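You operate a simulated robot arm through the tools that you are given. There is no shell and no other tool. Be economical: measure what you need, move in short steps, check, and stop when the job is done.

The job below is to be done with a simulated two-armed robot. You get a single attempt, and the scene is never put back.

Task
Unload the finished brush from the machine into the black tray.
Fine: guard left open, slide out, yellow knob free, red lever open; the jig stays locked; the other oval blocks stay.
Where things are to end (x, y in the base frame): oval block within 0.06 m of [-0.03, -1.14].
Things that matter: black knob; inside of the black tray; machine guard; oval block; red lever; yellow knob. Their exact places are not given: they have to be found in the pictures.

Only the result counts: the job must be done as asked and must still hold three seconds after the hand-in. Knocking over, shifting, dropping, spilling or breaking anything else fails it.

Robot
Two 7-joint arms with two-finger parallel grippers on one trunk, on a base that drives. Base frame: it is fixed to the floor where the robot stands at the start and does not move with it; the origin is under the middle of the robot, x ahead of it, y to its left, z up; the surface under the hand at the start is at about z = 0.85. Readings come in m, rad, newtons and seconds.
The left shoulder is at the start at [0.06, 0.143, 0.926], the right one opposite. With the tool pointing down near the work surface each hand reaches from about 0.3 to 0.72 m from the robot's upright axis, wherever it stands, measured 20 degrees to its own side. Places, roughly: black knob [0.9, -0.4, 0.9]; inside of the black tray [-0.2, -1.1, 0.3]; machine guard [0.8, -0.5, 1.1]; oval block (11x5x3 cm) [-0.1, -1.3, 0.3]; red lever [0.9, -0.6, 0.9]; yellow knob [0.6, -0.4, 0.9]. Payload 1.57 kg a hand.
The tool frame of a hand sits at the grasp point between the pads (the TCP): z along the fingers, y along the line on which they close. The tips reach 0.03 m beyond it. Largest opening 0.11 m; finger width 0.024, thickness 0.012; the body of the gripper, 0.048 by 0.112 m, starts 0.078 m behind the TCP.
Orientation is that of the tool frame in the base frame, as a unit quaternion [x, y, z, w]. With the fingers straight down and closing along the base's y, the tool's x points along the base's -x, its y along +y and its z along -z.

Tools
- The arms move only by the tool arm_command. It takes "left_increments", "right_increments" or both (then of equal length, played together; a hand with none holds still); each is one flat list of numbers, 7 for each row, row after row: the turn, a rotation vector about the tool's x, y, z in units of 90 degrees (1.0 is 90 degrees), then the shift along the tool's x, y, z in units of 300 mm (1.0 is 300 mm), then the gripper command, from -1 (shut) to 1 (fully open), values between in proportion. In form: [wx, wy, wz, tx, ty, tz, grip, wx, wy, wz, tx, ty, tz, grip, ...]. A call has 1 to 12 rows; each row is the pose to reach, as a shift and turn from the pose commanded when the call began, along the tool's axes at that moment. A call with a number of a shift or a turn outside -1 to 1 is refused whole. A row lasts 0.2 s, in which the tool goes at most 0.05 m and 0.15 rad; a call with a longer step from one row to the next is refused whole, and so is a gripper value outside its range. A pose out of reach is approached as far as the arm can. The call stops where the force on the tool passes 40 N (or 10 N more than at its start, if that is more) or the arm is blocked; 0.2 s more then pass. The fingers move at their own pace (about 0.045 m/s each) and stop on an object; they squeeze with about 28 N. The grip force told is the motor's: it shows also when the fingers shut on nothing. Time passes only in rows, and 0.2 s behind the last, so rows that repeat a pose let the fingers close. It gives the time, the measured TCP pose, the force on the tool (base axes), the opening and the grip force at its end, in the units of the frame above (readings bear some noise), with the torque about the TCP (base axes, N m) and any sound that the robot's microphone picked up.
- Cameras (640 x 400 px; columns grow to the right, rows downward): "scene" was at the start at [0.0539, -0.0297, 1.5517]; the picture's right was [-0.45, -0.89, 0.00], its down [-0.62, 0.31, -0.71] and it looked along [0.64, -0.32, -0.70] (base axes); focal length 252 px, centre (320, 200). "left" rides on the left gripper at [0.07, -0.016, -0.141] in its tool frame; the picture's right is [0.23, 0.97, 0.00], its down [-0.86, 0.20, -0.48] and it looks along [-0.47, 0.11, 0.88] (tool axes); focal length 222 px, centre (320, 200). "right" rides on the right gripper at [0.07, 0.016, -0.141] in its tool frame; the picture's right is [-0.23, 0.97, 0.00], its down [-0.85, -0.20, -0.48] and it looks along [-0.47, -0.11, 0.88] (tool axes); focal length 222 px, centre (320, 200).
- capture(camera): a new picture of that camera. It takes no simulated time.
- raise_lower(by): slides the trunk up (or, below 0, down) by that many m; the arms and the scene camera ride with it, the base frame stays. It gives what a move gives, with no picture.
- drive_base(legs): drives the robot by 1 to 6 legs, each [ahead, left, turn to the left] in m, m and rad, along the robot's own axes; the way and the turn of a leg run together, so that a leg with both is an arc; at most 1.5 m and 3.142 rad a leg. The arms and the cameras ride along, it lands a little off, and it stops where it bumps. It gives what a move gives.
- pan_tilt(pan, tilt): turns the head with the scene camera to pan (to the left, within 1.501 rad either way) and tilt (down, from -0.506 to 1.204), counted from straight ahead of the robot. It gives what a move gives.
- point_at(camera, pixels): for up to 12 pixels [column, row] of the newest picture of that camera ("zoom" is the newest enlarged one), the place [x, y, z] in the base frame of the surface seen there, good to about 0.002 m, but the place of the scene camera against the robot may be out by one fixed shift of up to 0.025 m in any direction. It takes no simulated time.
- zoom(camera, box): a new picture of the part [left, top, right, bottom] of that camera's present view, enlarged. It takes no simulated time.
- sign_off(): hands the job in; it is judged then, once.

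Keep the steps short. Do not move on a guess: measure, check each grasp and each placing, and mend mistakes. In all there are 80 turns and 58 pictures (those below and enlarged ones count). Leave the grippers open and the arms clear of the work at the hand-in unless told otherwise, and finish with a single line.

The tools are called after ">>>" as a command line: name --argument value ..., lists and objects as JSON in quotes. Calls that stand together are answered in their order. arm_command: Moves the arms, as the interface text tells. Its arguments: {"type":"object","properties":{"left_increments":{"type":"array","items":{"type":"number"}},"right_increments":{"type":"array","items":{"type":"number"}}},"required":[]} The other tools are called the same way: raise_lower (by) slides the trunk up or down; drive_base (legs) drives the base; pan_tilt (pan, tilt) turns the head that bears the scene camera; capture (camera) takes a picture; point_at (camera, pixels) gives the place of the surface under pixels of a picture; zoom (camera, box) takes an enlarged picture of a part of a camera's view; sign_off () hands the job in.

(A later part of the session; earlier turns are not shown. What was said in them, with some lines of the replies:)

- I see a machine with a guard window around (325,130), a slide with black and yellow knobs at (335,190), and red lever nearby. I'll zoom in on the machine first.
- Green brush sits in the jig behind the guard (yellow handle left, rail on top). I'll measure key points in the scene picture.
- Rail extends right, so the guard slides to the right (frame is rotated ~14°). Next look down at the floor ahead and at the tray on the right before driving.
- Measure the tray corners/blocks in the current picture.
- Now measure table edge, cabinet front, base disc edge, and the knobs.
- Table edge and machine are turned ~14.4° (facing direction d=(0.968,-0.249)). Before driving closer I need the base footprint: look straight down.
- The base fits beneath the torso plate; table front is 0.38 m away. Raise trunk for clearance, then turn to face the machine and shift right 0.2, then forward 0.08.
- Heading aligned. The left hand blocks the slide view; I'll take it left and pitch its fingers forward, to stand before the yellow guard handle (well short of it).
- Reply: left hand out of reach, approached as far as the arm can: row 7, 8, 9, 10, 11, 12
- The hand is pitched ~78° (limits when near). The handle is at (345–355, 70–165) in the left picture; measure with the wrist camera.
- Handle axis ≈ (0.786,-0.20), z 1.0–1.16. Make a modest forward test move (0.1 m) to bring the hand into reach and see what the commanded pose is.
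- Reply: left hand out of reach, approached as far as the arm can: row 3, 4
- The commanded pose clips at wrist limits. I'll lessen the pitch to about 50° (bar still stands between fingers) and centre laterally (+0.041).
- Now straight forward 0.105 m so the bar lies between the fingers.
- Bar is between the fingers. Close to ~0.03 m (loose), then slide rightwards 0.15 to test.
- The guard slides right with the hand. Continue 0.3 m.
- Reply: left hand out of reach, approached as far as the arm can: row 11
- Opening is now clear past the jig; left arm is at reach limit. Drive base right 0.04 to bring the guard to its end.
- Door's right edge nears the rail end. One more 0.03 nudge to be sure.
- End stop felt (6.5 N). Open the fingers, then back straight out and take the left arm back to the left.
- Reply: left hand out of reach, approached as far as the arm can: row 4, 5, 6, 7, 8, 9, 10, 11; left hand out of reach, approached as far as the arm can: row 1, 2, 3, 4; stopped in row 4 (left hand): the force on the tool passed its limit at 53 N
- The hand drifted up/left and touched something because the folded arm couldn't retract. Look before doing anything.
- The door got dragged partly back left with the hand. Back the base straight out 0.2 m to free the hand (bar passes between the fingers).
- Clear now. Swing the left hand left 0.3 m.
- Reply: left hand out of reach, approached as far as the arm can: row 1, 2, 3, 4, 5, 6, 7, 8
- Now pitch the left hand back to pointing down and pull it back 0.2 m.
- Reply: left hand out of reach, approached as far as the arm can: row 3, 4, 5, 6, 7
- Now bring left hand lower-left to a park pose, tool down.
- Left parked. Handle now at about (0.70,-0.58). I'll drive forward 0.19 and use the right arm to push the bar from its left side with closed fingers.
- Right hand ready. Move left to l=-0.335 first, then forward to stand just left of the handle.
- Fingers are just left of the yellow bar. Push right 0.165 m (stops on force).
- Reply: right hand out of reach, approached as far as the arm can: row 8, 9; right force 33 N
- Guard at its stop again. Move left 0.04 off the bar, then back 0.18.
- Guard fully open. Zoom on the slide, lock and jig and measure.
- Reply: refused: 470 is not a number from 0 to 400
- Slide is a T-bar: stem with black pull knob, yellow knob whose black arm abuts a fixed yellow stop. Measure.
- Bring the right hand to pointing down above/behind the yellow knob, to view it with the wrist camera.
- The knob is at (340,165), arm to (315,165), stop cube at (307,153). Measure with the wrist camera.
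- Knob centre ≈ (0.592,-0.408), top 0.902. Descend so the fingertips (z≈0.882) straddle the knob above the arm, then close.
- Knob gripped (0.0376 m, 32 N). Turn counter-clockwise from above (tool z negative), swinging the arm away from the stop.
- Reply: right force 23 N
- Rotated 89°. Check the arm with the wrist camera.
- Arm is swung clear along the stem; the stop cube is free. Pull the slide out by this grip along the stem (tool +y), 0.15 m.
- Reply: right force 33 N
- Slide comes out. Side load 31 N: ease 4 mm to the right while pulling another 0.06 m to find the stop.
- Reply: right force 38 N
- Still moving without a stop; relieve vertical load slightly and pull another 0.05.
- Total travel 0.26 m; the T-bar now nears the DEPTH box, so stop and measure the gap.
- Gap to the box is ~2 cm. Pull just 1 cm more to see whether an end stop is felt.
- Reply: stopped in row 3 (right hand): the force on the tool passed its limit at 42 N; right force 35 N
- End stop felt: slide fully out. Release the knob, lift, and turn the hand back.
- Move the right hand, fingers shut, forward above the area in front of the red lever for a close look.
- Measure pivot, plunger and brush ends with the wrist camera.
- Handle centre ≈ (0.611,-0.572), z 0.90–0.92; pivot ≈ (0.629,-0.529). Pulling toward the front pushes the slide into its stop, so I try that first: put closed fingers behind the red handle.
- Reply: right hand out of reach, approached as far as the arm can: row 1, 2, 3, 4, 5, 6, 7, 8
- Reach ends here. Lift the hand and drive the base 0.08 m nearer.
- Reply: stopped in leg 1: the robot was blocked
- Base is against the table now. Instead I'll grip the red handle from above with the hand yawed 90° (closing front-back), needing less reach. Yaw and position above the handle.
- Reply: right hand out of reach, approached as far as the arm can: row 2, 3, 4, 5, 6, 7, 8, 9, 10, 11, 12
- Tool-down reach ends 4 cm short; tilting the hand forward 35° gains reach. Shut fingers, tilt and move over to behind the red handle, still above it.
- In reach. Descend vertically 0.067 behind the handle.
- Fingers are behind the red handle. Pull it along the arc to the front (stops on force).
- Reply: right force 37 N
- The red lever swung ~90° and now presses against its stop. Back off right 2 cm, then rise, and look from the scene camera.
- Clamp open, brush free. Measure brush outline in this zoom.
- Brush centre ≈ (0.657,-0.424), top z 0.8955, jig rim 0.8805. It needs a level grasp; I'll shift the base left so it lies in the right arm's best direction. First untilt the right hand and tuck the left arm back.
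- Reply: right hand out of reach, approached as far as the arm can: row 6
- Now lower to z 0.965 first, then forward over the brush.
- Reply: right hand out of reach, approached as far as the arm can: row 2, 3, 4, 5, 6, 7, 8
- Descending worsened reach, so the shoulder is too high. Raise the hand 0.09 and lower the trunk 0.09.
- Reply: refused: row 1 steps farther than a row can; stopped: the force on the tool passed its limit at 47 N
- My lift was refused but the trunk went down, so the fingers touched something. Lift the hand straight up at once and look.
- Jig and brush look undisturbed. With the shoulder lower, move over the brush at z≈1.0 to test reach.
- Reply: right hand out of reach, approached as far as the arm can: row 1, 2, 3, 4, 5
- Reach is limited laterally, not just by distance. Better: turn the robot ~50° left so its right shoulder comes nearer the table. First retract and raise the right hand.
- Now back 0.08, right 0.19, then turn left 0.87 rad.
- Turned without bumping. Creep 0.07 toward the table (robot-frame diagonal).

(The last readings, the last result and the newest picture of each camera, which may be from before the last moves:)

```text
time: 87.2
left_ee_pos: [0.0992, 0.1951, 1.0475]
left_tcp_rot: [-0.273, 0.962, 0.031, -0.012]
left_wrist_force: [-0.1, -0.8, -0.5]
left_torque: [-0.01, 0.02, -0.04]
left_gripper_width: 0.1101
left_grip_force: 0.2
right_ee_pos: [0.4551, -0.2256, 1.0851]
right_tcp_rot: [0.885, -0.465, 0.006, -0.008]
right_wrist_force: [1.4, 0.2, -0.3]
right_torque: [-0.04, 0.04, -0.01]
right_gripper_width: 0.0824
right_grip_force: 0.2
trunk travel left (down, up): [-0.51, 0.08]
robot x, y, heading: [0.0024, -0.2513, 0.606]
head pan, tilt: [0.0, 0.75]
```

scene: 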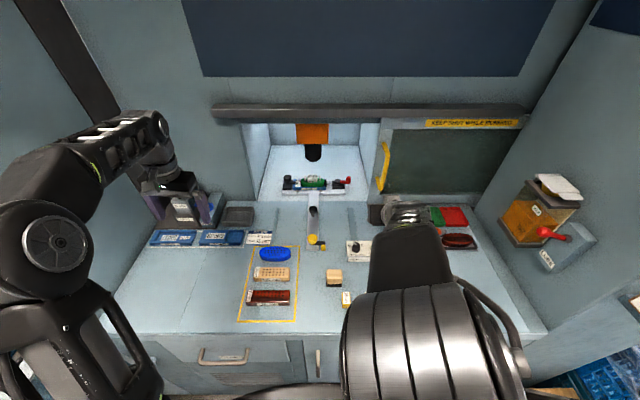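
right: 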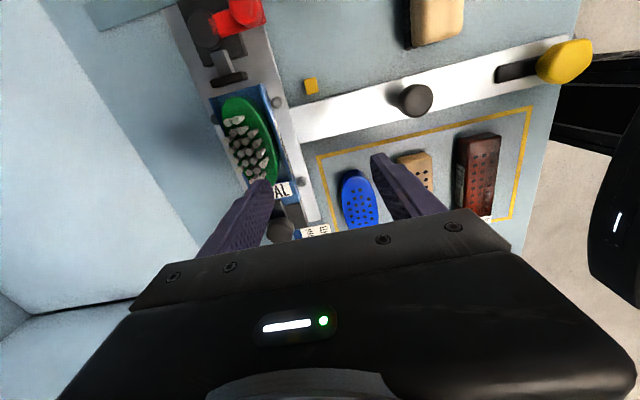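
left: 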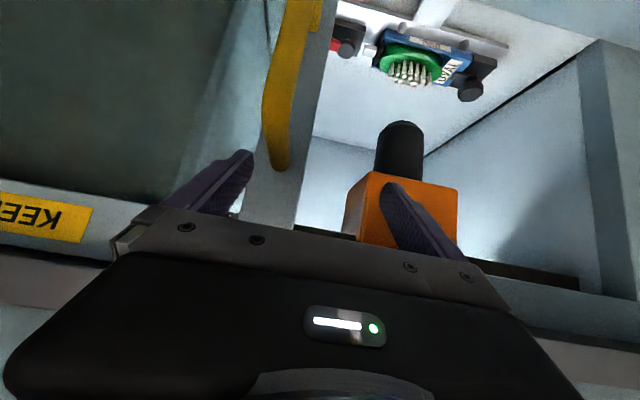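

Now turn the right hand to close front-back and carry it over the brush at z≈1.0.

>>> arm_command --right_increments '[0, 0, 0.061, 0.103, -0.02, 0.03, 0.5, 0, 0, 0.122, 0.206, -0.04, 0.06, 0.5, 0, 0, 0.182, 0.308, -0.06, 0.09, 0.5, 0, 0, 0.243, 0.41, -0.08, 0.12, 0.5, 0, 0, 0.304, 0.513, -0.1, 0.15, 0.5, 0, 0, 0.364, 0.616, -0.12, 0.19, 0.5, 0, 0, 0.425, 0.718, -0.14, 0.22, 0.5, 0, 0, 0.486, 0.82, -0.16, 0.25, 0.5, 0, 0, 0.546, 0.924, -0.18, 0.285, 0.5, 0, 0, 0.546, 0.924, -0.18, 0.285, 0.5]'

>>> capture --camera "right"

```text
time: 89.3
left_ee_pos: [0.099, 0.1954, 1.0456]
left_tcp_rot: [-0.273, 0.961, 0.031, -0.01]
left_wrist_force: [-0.1, 0.6, 0.5]
left_torque: [0.0, -0.01, -0.02]
left_gripper_width: 0.1101
left_grip_force: 0.1
right_ee_pos: [0.6569, -0.4198, 1.0003]
right_tcp_rot: [-0.611, 0.792, -0.003, 0.011]
right_wrist_force: [-0.2, 0.0, 1.4]
right_torque: [0.0, 0.0, 0.0]
right_gripper_width: 0.0825
right_grip_force: 0.2
trunk travel left (down, up): [-0.51, 0.08]
robot x, y, heading: [0.0026, -0.2487, 0.602]
head pan, tilt: [0.0, 0.75]
```

```text
8 pictures are left
```

right: 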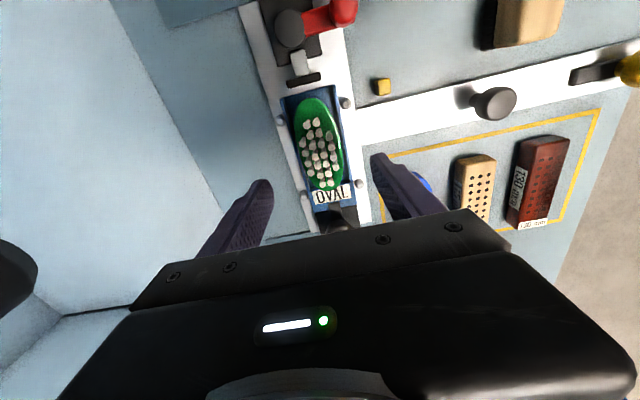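

Reached. Measure brush edges with this wrist picture.

>>> point_at --camera "right" --pixels '[[315, 101], [326, 185], [298, 128], [341, 150], [300, 150], [340, 125], [337, 110], [345, 160], [290, 130]]'

```text
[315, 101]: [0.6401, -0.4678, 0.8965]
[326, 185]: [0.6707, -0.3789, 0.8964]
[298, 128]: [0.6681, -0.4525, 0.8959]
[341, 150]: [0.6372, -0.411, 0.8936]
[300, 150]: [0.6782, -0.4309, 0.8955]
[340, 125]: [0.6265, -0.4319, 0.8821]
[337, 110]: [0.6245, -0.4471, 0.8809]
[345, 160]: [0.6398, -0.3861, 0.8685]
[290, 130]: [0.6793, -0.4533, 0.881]
```

Centre confirmed (0.657,-0.424). Descend to z 0.9125 and close on the brush block.

>>> arm_command --right_increments '[0, 0, 0, 0.013, 0, 0.1, 0.5, 0, 0, 0, 0.013, 0, 0.2, 0.5, 0, 0, 0, 0.013, 0, 0.26, 0.5, 0, 0, 0, 0.013, 0, 0.293, 0.5, 0, 0, 0, 0.013, 0, 0.293, -1, 0, 0, 0, 0.013, 0, 0.293, -1, 0, 0, 0, 0.013, 0, 0.293, -1, 0, 0, 0, 0.013, 0, 0.293, -1]'

```text
time: 91.2
left_ee_pos: [0.1001, 0.196, 1.0463]
left_tcp_rot: [-0.273, 0.961, 0.032, -0.011]
left_wrist_force: [-0.2, 0.4, -0.1]
left_torque: [0.05, -0.02, 0.01]
left_gripper_width: 0.1101
left_grip_force: 0.0
right_ee_pos: [0.6584, -0.4256, 0.9143]
right_tcp_rot: [-0.611, 0.791, -0.001, 0.01]
right_wrist_force: [0.3, 0.1, 0.8]
right_torque: [0.02, 0.04, -0.02]
right_gripper_width: 0.049
right_grip_force: 27.9
trunk travel left (down, up): [-0.51, 0.08]
robot x, y, heading: [-0.0008, -0.2548, 0.605]
head pan, tilt: [0.0, 0.75]
```

Gripped at 0.049 m (the block's 5 cm width). Lift straight up 0.12 m slowly and look.

>>> arm_command --right_increments '[0, 0, 0, 0, 0, -0.03, -1, 0, 0, 0, 0, 0, -0.08, -1, 0, 0, 0, 0, 0, -0.16, -1, 0, 0, 0, 0, 0, -0.25, -1, 0, 0, 0, 0, 0, -0.34, -1, 0, 0, 0, 0, 0, -0.42, -1]'

>>> capture --camera "right"

```text
time: 92.5
left_ee_pos: [0.098, 0.1954, 1.0468]
left_tcp_rot: [-0.273, 0.961, 0.031, -0.011]
left_wrist_force: [0.1, -0.1, 0.4]
left_torque: [0.01, 0.03, 0.0]
left_gripper_width: 0.1101
left_grip_force: 0.1
right_ee_pos: [0.6528, -0.4236, 1.0414]
right_tcp_rot: [-0.61, 0.792, -0.003, 0.009]
right_wrist_force: [0.6, -0.3, -1.6]
right_torque: [0.03, -0.02, 0.0]
right_gripper_width: 0.049
right_grip_force: 28.1
trunk travel left (down, up): [-0.51, 0.08]
robot x, y, heading: [0.0042, -0.2522, 0.602]
head pan, tilt: [0.0, 0.75]
```

```text
7 pictures are left
```

right: 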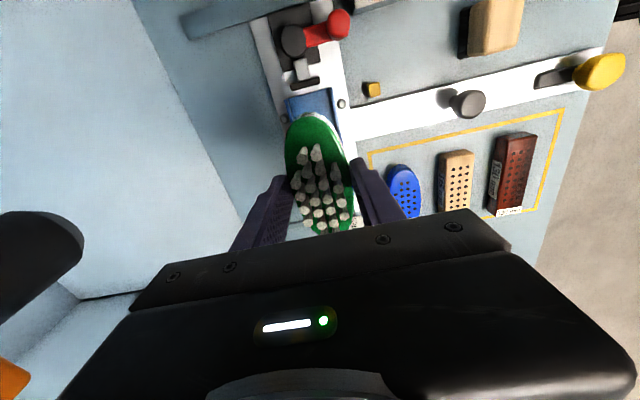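

Brush held. Now back straight off the table 0.4 m (hand clears the table), then turn right to face toward the tray side.

>>> drive_base --legs '[[-0.262, 0.302, 0], [0, 0, -1.051]]'

>>> pan_tilt --pan -0.95 --tilt 0.75

>>> capture --camera "scene"

```text
time: 97.7
left_ee_pos: [0.0429, -0.0069, 1.0457]
left_tcp_rot: [0.236, 0.971, 0.032, 0.006]
left_wrist_force: [0.5, 0.5, -0.5]
left_torque: [-0.02, 0.03, -0.01]
left_gripper_width: 0.11
left_grip_force: 0.2
right_ee_pos: [-0.2034, -0.8003, 1.0412]
right_tcp_rot: [-0.142, 0.99, -0.008, 0.007]
right_wrist_force: [-0.9, 1.0, -1.2]
right_torque: [-0.04, -0.01, 0.01]
right_gripper_width: 0.049
right_grip_force: 27.8
trunk travel left (down, up): [-0.51, 0.08]
robot x, y, heading: [-0.3918, -0.1568, -0.425]
head pan, tilt: [0.0, 0.75]
```

```text
time: 98.9
left_ee_pos: [0.0416, -0.0058, 1.0462]
left_tcp_rot: [0.235, 0.971, 0.033, 0.006]
left_wrist_force: [0.0, 0.1, 0.8]
left_torque: [0.03, 0.02, -0.01]
left_gripper_width: 0.11
left_grip_force: 0.1
right_ee_pos: [-0.203, -0.8009, 1.0411]
right_tcp_rot: [-0.143, 0.99, -0.007, 0.008]
right_wrist_force: [0.1, -0.6, -1.1]
right_torque: [0.0, 0.01, 0.0]
right_gripper_width: 0.0494
right_grip_force: 28.0
trunk travel left (down, up): [-0.51, 0.08]
robot x, y, heading: [-0.394, -0.1557, -0.427]
head pan, tilt: [-0.949, 0.75]
```

```text
6 pictures are left
```

scene: 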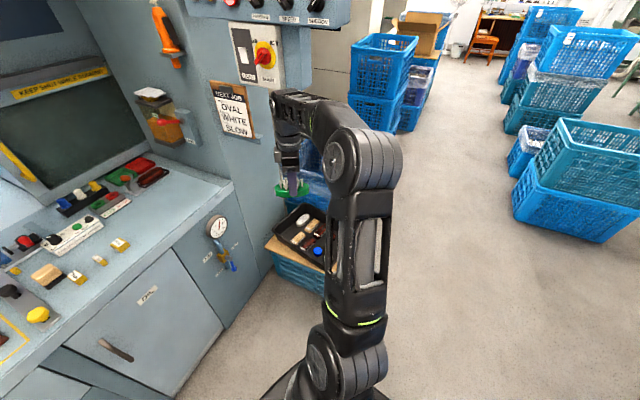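

Brush is well held. Measure wall edge, sign, tray and blocks.

>>> point_at --camera "scene" --pixels '[[235, 110], [260, 100], [268, 180], [268, 70], [230, 190], [275, 238], [300, 206], [303, 219], [295, 235], [308, 240], [318, 251], [277, 225]]'

>>> zoom --camera "scene" --box '[245, 180, 345, 290]'

```text
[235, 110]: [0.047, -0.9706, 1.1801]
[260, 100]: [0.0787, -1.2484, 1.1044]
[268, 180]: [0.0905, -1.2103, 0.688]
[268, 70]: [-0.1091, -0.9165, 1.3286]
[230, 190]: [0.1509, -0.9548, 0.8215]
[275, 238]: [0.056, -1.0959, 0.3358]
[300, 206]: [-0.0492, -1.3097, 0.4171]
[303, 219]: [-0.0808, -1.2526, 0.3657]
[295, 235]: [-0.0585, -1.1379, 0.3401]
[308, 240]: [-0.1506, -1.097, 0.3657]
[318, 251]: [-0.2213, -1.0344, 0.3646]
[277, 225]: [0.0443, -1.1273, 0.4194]
```

```text
3.64 times, centred on (295, 235) of scene
```

zoom: 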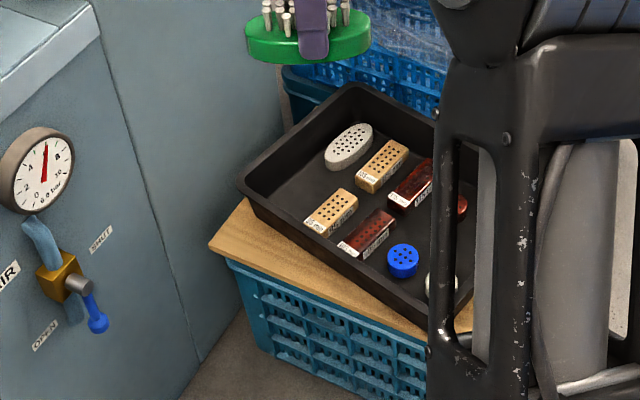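

The slot at the target is left of the near wooden block and in front of the white oval. The hand would pass near wall fittings when high, so lower the trunk here first (free floor below).

>>> raise_lower --by -0.4

```text
time: 102.8
left_ee_pos: [0.0424, -0.0065, 0.6461]
left_tcp_rot: [0.235, 0.971, 0.032, 0.006]
left_wrist_force: [0.3, 0.4, -0.3]
left_torque: [0.02, -0.01, 0.0]
left_gripper_width: 0.1098
left_grip_force: 0.0
right_ee_pos: [-0.2037, -0.8014, 0.6419]
right_tcp_rot: [-0.142, 0.99, -0.007, 0.007]
right_wrist_force: [0.5, -1.3, -1.1]
right_torque: [0.01, -0.03, -0.01]
right_gripper_width: 0.049
right_grip_force: 28.0
trunk travel left (down, up): [-0.11, 0.48]
robot x, y, heading: [-0.3913, -0.1551, -0.424]
head pan, tilt: [-0.949, 0.75]
```

Drive so the hand comes over the tray slot.

>>> drive_base --legs '[[0.298, -0.2374, 0]]'

>>> arm_command --right_increments '[0, 0, -0.08, 0, 0, 0, -1, 0, 0, -0.16, 0, 0, 0, -1, 0, 0, -0.24, 0, 0, 0, -1, 0, 0, -0.32, 0, 0, 0, -1, 0, 0, -0.4, 0, 0, 0, -1, 0, 0, -0.48, 0, 0, 0, -1, 0, 0, -0.555, 0, 0, 0, -1, 0, 0, -0.555, 0, 0, 0, -1]'

>>> capture --camera "right"

```text
time: 105.2
left_ee_pos: [0.2115, -0.3444, 0.6461]
left_tcp_rot: [0.234, 0.972, 0.032, 0.006]
left_wrist_force: [0.2, -0.9, 0.1]
left_torque: [-0.01, -0.01, 0.0]
left_gripper_width: 0.1103
left_grip_force: 0.0
right_ee_pos: [-0.0305, -1.14, 0.6406]
right_tcp_rot: [-0.145, 0.989, -0.008, 0.007]
right_wrist_force: [-0.2, 0.1, -0.6]
right_torque: [-0.03, 0.02, -0.01]
right_gripper_width: 0.0493
right_grip_force: 28.1
trunk travel left (down, up): [-0.11, 0.48]
robot x, y, heading: [-0.2189, -0.4918, -0.424]
head pan, tilt: [-0.949, 0.75]
```

```text
time: 107.0
left_ee_pos: [0.2121, -0.3441, 0.6458]
left_tcp_rot: [0.234, 0.972, 0.033, 0.006]
left_wrist_force: [0.1, 1.4, 0.5]
left_torque: [0.03, -0.04, 0.0]
left_gripper_width: 0.11
left_grip_force: 0.0
right_ee_pos: [-0.0285, -1.1404, 0.641]
right_tcp_rot: [-0.549, 0.836, -0.009, 0.004]
right_wrist_force: [-0.2, -0.1, -1.0]
right_torque: [0.02, -0.03, 0.02]
right_gripper_width: 0.0488
right_grip_force: 27.9
trunk travel left (down, up): [-0.11, 0.48]
robot x, y, heading: [-0.223, -0.4948, -0.417]
head pan, tilt: [-0.949, 0.75]
```

```text
4 pictures are left
```

right: 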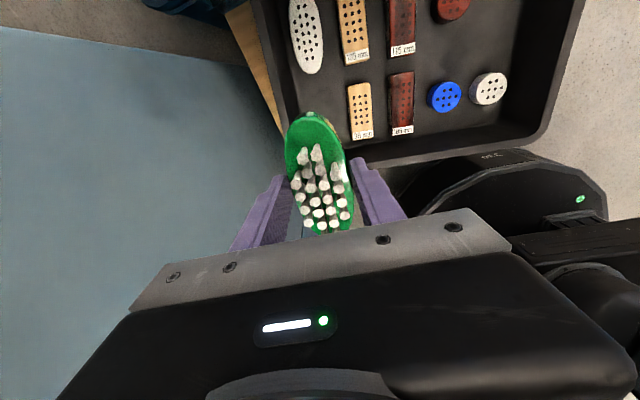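

Excellent view of tray. Measure slot borders: wood block's left edge, white oval's tip, tray wall and floor.

>>> point_at --camera "right" --pixels '[[349, 88], [353, 135], [362, 110], [310, 70], [302, 30], [330, 95], [280, 80], [285, 100], [267, 60], [275, 60], [340, 105], [375, 145]]'

>>> zoom --camera "right" --box '[240, 30, 400, 180]'

```text
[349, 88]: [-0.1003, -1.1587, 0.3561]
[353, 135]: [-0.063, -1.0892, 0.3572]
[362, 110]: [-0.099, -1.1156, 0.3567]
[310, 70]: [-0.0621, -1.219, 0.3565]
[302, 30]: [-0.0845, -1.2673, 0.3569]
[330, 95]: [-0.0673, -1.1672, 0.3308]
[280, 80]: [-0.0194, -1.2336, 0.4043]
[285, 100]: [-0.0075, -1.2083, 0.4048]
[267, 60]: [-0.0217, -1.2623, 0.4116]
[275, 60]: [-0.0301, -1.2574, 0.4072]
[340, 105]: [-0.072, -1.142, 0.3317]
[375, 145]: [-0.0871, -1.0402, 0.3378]
```

```text
2.67 times, centred on (320, 105) of right
```

zoom: 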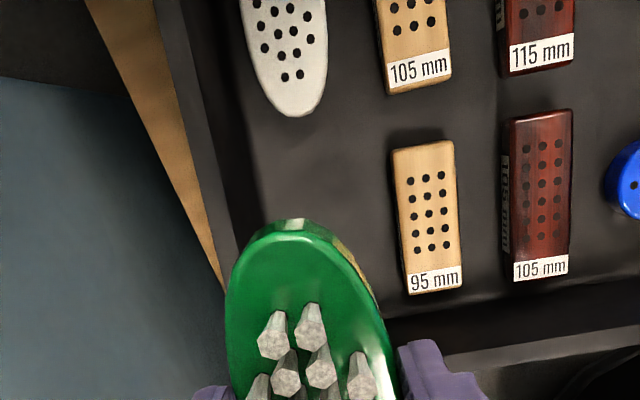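

Slot: 9 cm wide between wood block and tray wall; floor z 0.331. Best centre ≈ (-0.040,-1.144) with brush axis at 62°. Align the hand, then lower the trunk 0.10.

>>> arm_command --right_increments '[0, 0, 0.053, 0.026, 0.031, 0, -1, 0, 0, 0.053, 0.026, 0.031, 0, -1]'

>>> raise_lower --by -0.1

```text
time: 107.6
left_ee_pos: [0.2118, -0.3426, 0.6469]
left_tcp_rot: [0.233, 0.972, 0.032, 0.006]
left_wrist_force: [-0.4, 0.5, 0.5]
left_torque: [0.03, 0.01, 0.01]
left_gripper_width: 0.11
left_grip_force: 0.0
right_ee_pos: [-0.0402, -1.1438, 0.643]
right_tcp_rot: [-0.513, 0.858, -0.009, 0.003]
right_wrist_force: [0.3, 1.1, -1.5]
right_torque: [0.0, -0.02, -0.02]
right_gripper_width: 0.0489
right_grip_force: 27.1
trunk travel left (down, up): [-0.11, 0.48]
robot x, y, heading: [-0.2195, -0.493, -0.424]
head pan, tilt: [-0.949, 0.75]
```

```text
time: 108.9
left_ee_pos: [0.2119, -0.3441, 0.5463]
left_tcp_rot: [0.233, 0.972, 0.032, 0.005]
left_wrist_force: [0.0, -0.2, -0.1]
left_torque: [-0.02, 0.01, -0.01]
left_gripper_width: 0.1099
left_grip_force: 0.1
right_ee_pos: [-0.041, -1.1429, 0.5427]
right_tcp_rot: [-0.512, 0.859, -0.008, 0.004]
right_wrist_force: [0.4, -0.4, -0.6]
right_torque: [-0.03, -0.02, -0.01]
right_gripper_width: 0.0489
right_grip_force: 27.8
trunk travel left (down, up): [-0.01, 0.58]
robot x, y, heading: [-0.2216, -0.4919, -0.42]
head pan, tilt: [-0.949, 0.75]
```

Descend with the arm to z≈0.40 and check position.

>>> arm_command --right_increments '[0, 0, 0, 0, 0, 0.12, -1, 0, 0, 0, 0, 0, 0.24, -1, 0, 0, 0, 0, 0, 0.36, -1, 0, 0, 0, 0, 0, 0.476, -1, 0, 0, 0, 0, 0, 0.476, -1]'

>>> capture --camera "right"

```text
time: 110.1
left_ee_pos: [0.2121, -0.3437, 0.546]
left_tcp_rot: [0.234, 0.972, 0.033, 0.006]
left_wrist_force: [-0.3, 0.0, -0.6]
left_torque: [-0.01, -0.01, 0.0]
left_gripper_width: 0.1099
left_grip_force: 0.0
right_ee_pos: [-0.038, -1.1481, 0.3984]
right_tcp_rot: [-0.513, 0.858, -0.009, 0.004]
right_wrist_force: [0.2, 0.2, -0.2]
right_torque: [0.01, -0.02, 0.02]
right_gripper_width: 0.0489
right_grip_force: 27.6
trunk travel left (down, up): [-0.01, 0.58]
robot x, y, heading: [-0.2243, -0.4934, -0.42]
head pan, tilt: [-0.949, 0.75]
```

```text
2 pictures are left
```

right: 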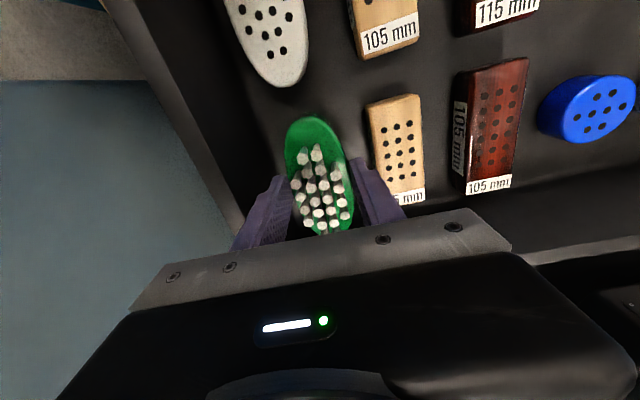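

Fingers are clear on both sides. Lower the last 2 cm.

>>> arm_command --right_increments '[0, 0, 0, 0, 0, 0.03, -1, 0, 0, 0, 0, 0, 0.05, -1, 0, 0, 0, 0, 0, 0.062, -1, 0, 0, 0, 0, 0, 0.068, -1]'

```text
time: 111.1
left_ee_pos: [0.212, -0.3437, 0.546]
left_tcp_rot: [0.234, 0.972, 0.033, 0.006]
left_wrist_force: [0.4, -0.9, 0.1]
left_torque: [0.03, 0.0, -0.01]
left_gripper_width: 0.1099
left_grip_force: 0.0
right_ee_pos: [-0.0377, -1.1451, 0.3797]
right_tcp_rot: [-0.513, 0.858, -0.009, 0.003]
right_wrist_force: [0.0, 0.6, -1.5]
right_torque: [-0.01, 0.03, -0.01]
right_gripper_width: 0.0488
right_grip_force: 28.0
trunk travel left (down, up): [-0.01, 0.58]
robot x, y, heading: [-0.2242, -0.4928, -0.426]
head pan, tilt: [-0.949, 0.75]
```

No contact yet; lower in 2 mm steps another 6 mm.

>>> arm_command --right_increments '[0, 0, 0, 0, 0, 0.007, -1, 0, 0, 0, 0, 0, 0.013, -1, 0, 0, 0, 0, 0, 0.02, -1, 0, 0, 0, 0, 0, 0.02, -1]'

```text
time: 112.1
left_ee_pos: [0.2122, -0.3413, 0.5471]
left_tcp_rot: [0.234, 0.972, 0.031, 0.006]
left_wrist_force: [0.0, -0.4, -0.4]
left_torque: [-0.03, -0.02, 0.01]
left_gripper_width: 0.1101
left_grip_force: 0.1
right_ee_pos: [-0.0376, -1.1462, 0.3754]
right_tcp_rot: [-0.512, 0.859, -0.011, 0.004]
right_wrist_force: [-3.1, 0.1, 21.5]
right_torque: [0.48, 0.1, 0.03]
right_gripper_width: 0.0493
right_grip_force: 27.8
trunk travel left (down, up): [-0.01, 0.58]
robot x, y, heading: [-0.2238, -0.4985, -0.424]
head pan, tilt: [-0.949, 0.75]
```

Brush is on the floor (21 N). Ease up 1 mm, open slightly to 0.06, then lift straight up.

>>> arm_command --right_increments '[0, 0, 0, 0, 0, -0.004, -1, 0, 0, 0, 0, 0, -0.004, 0.07, 0, 0, 0, 0, 0, -0.004, 0.07, 0, 0, 0, 0, 0, -0.004, 0.07, 0, 0, 0, 0, 0, -0.05, 0.07, 0, 0, 0, 0, 0, -0.13, 0.07, 0, 0, 0, 0, 0, -0.26, 0.07, 0, 0, 0, 0, 0, -0.4, 0.07]'

>>> capture --camera "right"

>>> point_at --camera "right" --pixels '[[320, 120], [320, 160], [320, 200], [310, 140], [340, 140], [330, 180]]'

```text
time: 113.9
left_ee_pos: [0.2126, -0.3447, 0.5469]
left_tcp_rot: [0.233, 0.972, 0.034, 0.005]
left_wrist_force: [-1.4, 0.0, 0.3]
left_torque: [0.01, 0.02, 0.01]
left_gripper_width: 0.1099
left_grip_force: 0.0
right_ee_pos: [-0.0384, -1.1435, 0.4976]
right_tcp_rot: [-0.514, 0.858, -0.009, 0.004]
right_wrist_force: [-0.6, 0.4, 0.0]
right_torque: [-0.03, -0.01, -0.02]
right_gripper_width: 0.0588
right_grip_force: 0.0
trunk travel left (down, up): [-0.01, 0.58]
robot x, y, heading: [-0.2196, -0.4931, -0.42]
head pan, tilt: [-0.949, 0.75]
```

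```text
1 pictures are left
```

right: 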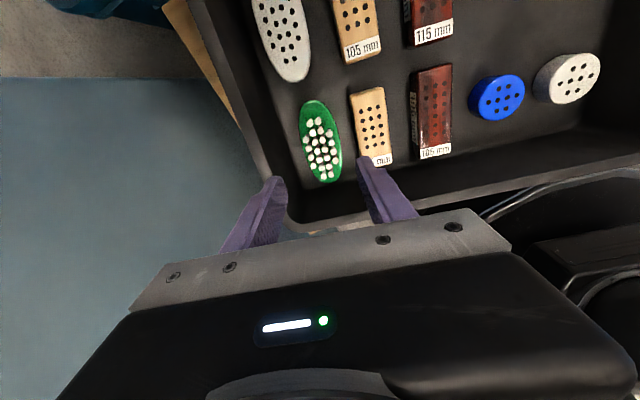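

```text
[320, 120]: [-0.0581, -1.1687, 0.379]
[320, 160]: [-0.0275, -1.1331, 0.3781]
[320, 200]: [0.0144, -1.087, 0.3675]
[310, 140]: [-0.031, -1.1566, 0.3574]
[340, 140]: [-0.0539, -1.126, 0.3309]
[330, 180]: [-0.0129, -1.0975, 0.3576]
```

Brush sits flat in its slot at ≈(-0.04,-1.14). Raise 0.12, back away the same way, and open the gripper.

>>> raise_lower --by 0.12

>>> drive_base --legs '[[-0.298, 0.237, 0]]'

>>> arm_command --right_increments '[0, 0, 0, 0, 0, 0, 1, 0, 0, 0, 0, 0, 0, 1, 0, 0, 0, 0, 0, 0, 1, 0, 0, 0, 0, 0, 0, 1]'

>>> raise_lower --by 0.4

>>> pan_tilt --pan 0.05 --tilt 0.6

>>> capture --camera "scene"

```text
time: 115.4
left_ee_pos: [0.2129, -0.3436, 0.6663]
left_tcp_rot: [0.234, 0.972, 0.033, 0.006]
left_wrist_force: [-0.6, 0.0, 0.1]
left_torque: [0.01, 0.03, 0.02]
left_gripper_width: 0.1097
left_grip_force: 0.2
right_ee_pos: [-0.038, -1.1428, 0.6167]
right_tcp_rot: [-0.513, 0.858, -0.01, 0.004]
right_wrist_force: [0.3, 0.2, -0.8]
right_torque: [-0.01, 0.0, 0.0]
right_gripper_width: 0.059
right_grip_force: 0.0
trunk travel left (down, up): [-0.13, 0.46]
robot x, y, heading: [-0.2215, -0.4923, -0.418]
head pan, tilt: [-0.949, 0.75]
```

```text
time: 117.8
left_ee_pos: [0.0295, -0.0053, 0.6666]
left_tcp_rot: [0.236, 0.971, 0.033, 0.007]
left_wrist_force: [0.0, -0.6, 0.2]
left_torque: [0.0, 0.01, 0.03]
left_gripper_width: 0.1102
left_grip_force: 0.2
right_ee_pos: [-0.2238, -0.8044, 0.6164]
right_tcp_rot: [-0.512, 0.859, -0.009, 0.003]
right_wrist_force: [-0.6, 0.7, 0.4]
right_torque: [-0.01, 0.01, -0.01]
right_gripper_width: 0.0591
right_grip_force: 0.0
trunk travel left (down, up): [-0.13, 0.46]
robot x, y, heading: [-0.4041, -0.1574, -0.424]
head pan, tilt: [-0.949, 0.75]
```

```text
time: 118.8
left_ee_pos: [0.0305, -0.006, 0.6665]
left_tcp_rot: [0.236, 0.971, 0.033, 0.007]
left_wrist_force: [0.5, -0.8, 1.1]
left_torque: [0.04, 0.0, -0.03]
left_gripper_width: 0.1099
left_grip_force: 0.1
right_ee_pos: [-0.2238, -0.8044, 0.6169]
right_tcp_rot: [-0.511, 0.859, -0.01, 0.004]
right_wrist_force: [-0.8, -0.3, -0.3]
right_torque: [0.02, 0.02, 0.01]
right_gripper_width: 0.11
right_grip_force: 0.0
trunk travel left (down, up): [-0.13, 0.46]
robot x, y, heading: [-0.4077, -0.1549, -0.426]
head pan, tilt: [-0.949, 0.75]
```

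```text
time: 122.7
left_ee_pos: [0.0302, -0.0061, 1.0656]
left_tcp_rot: [0.236, 0.971, 0.033, 0.007]
left_wrist_force: [0.1, 0.1, -1.0]
left_torque: [-0.02, 0.0, -0.03]
left_gripper_width: 0.1098
left_grip_force: 0.1
right_ee_pos: [-0.2239, -0.8045, 1.0172]
right_tcp_rot: [-0.511, 0.859, -0.009, 0.003]
right_wrist_force: [0.5, -0.2, 1.0]
right_torque: [0.01, 0.0, 0.0]
right_gripper_width: 0.1099
right_grip_force: 0.0
trunk travel left (down, up): [-0.53, 0.06]
robot x, y, heading: [-0.4076, -0.1559, -0.423]
head pan, tilt: [-0.949, 0.75]
```

```text
time: 123.9
left_ee_pos: [0.0309, -0.0054, 1.0652]
left_tcp_rot: [0.236, 0.971, 0.033, 0.006]
left_wrist_force: [-0.4, 0.2, -0.4]
left_torque: [0.0, 0.0, -0.01]
left_gripper_width: 0.1099
left_grip_force: 0.1
right_ee_pos: [-0.2234, -0.8041, 1.0172]
right_tcp_rot: [-0.511, 0.859, -0.009, 0.003]
right_wrist_force: [-0.4, -0.3, 0.5]
right_torque: [0.01, 0.01, -0.02]
right_gripper_width: 0.11
right_grip_force: 0.1
trunk travel left (down, up): [-0.53, 0.06]
robot x, y, heading: [-0.4053, -0.1545, -0.423]
head pan, tilt: [0.051, 0.6]
```

```text
0 pictures are left
```

scene: 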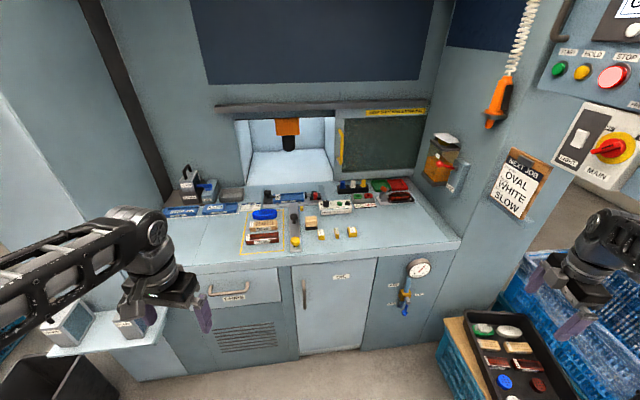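

Everything is as asked: the guard is open, the slide is out, the blocks are in place, the brush is in the tray, the grippers are open and the arms are clear. Handing in.

>>> sign_off

```text
The job is handed in.
```

The finished brush is in the black tray at about (-0.04, -1.14), about 1 cm from the target; guard open, slide out, yellow knob free, red lever open, jig lock not worked; the right fingers once pressed on something near the jig (47 N) when the trunk came down, and the later pictures show nothing moved.
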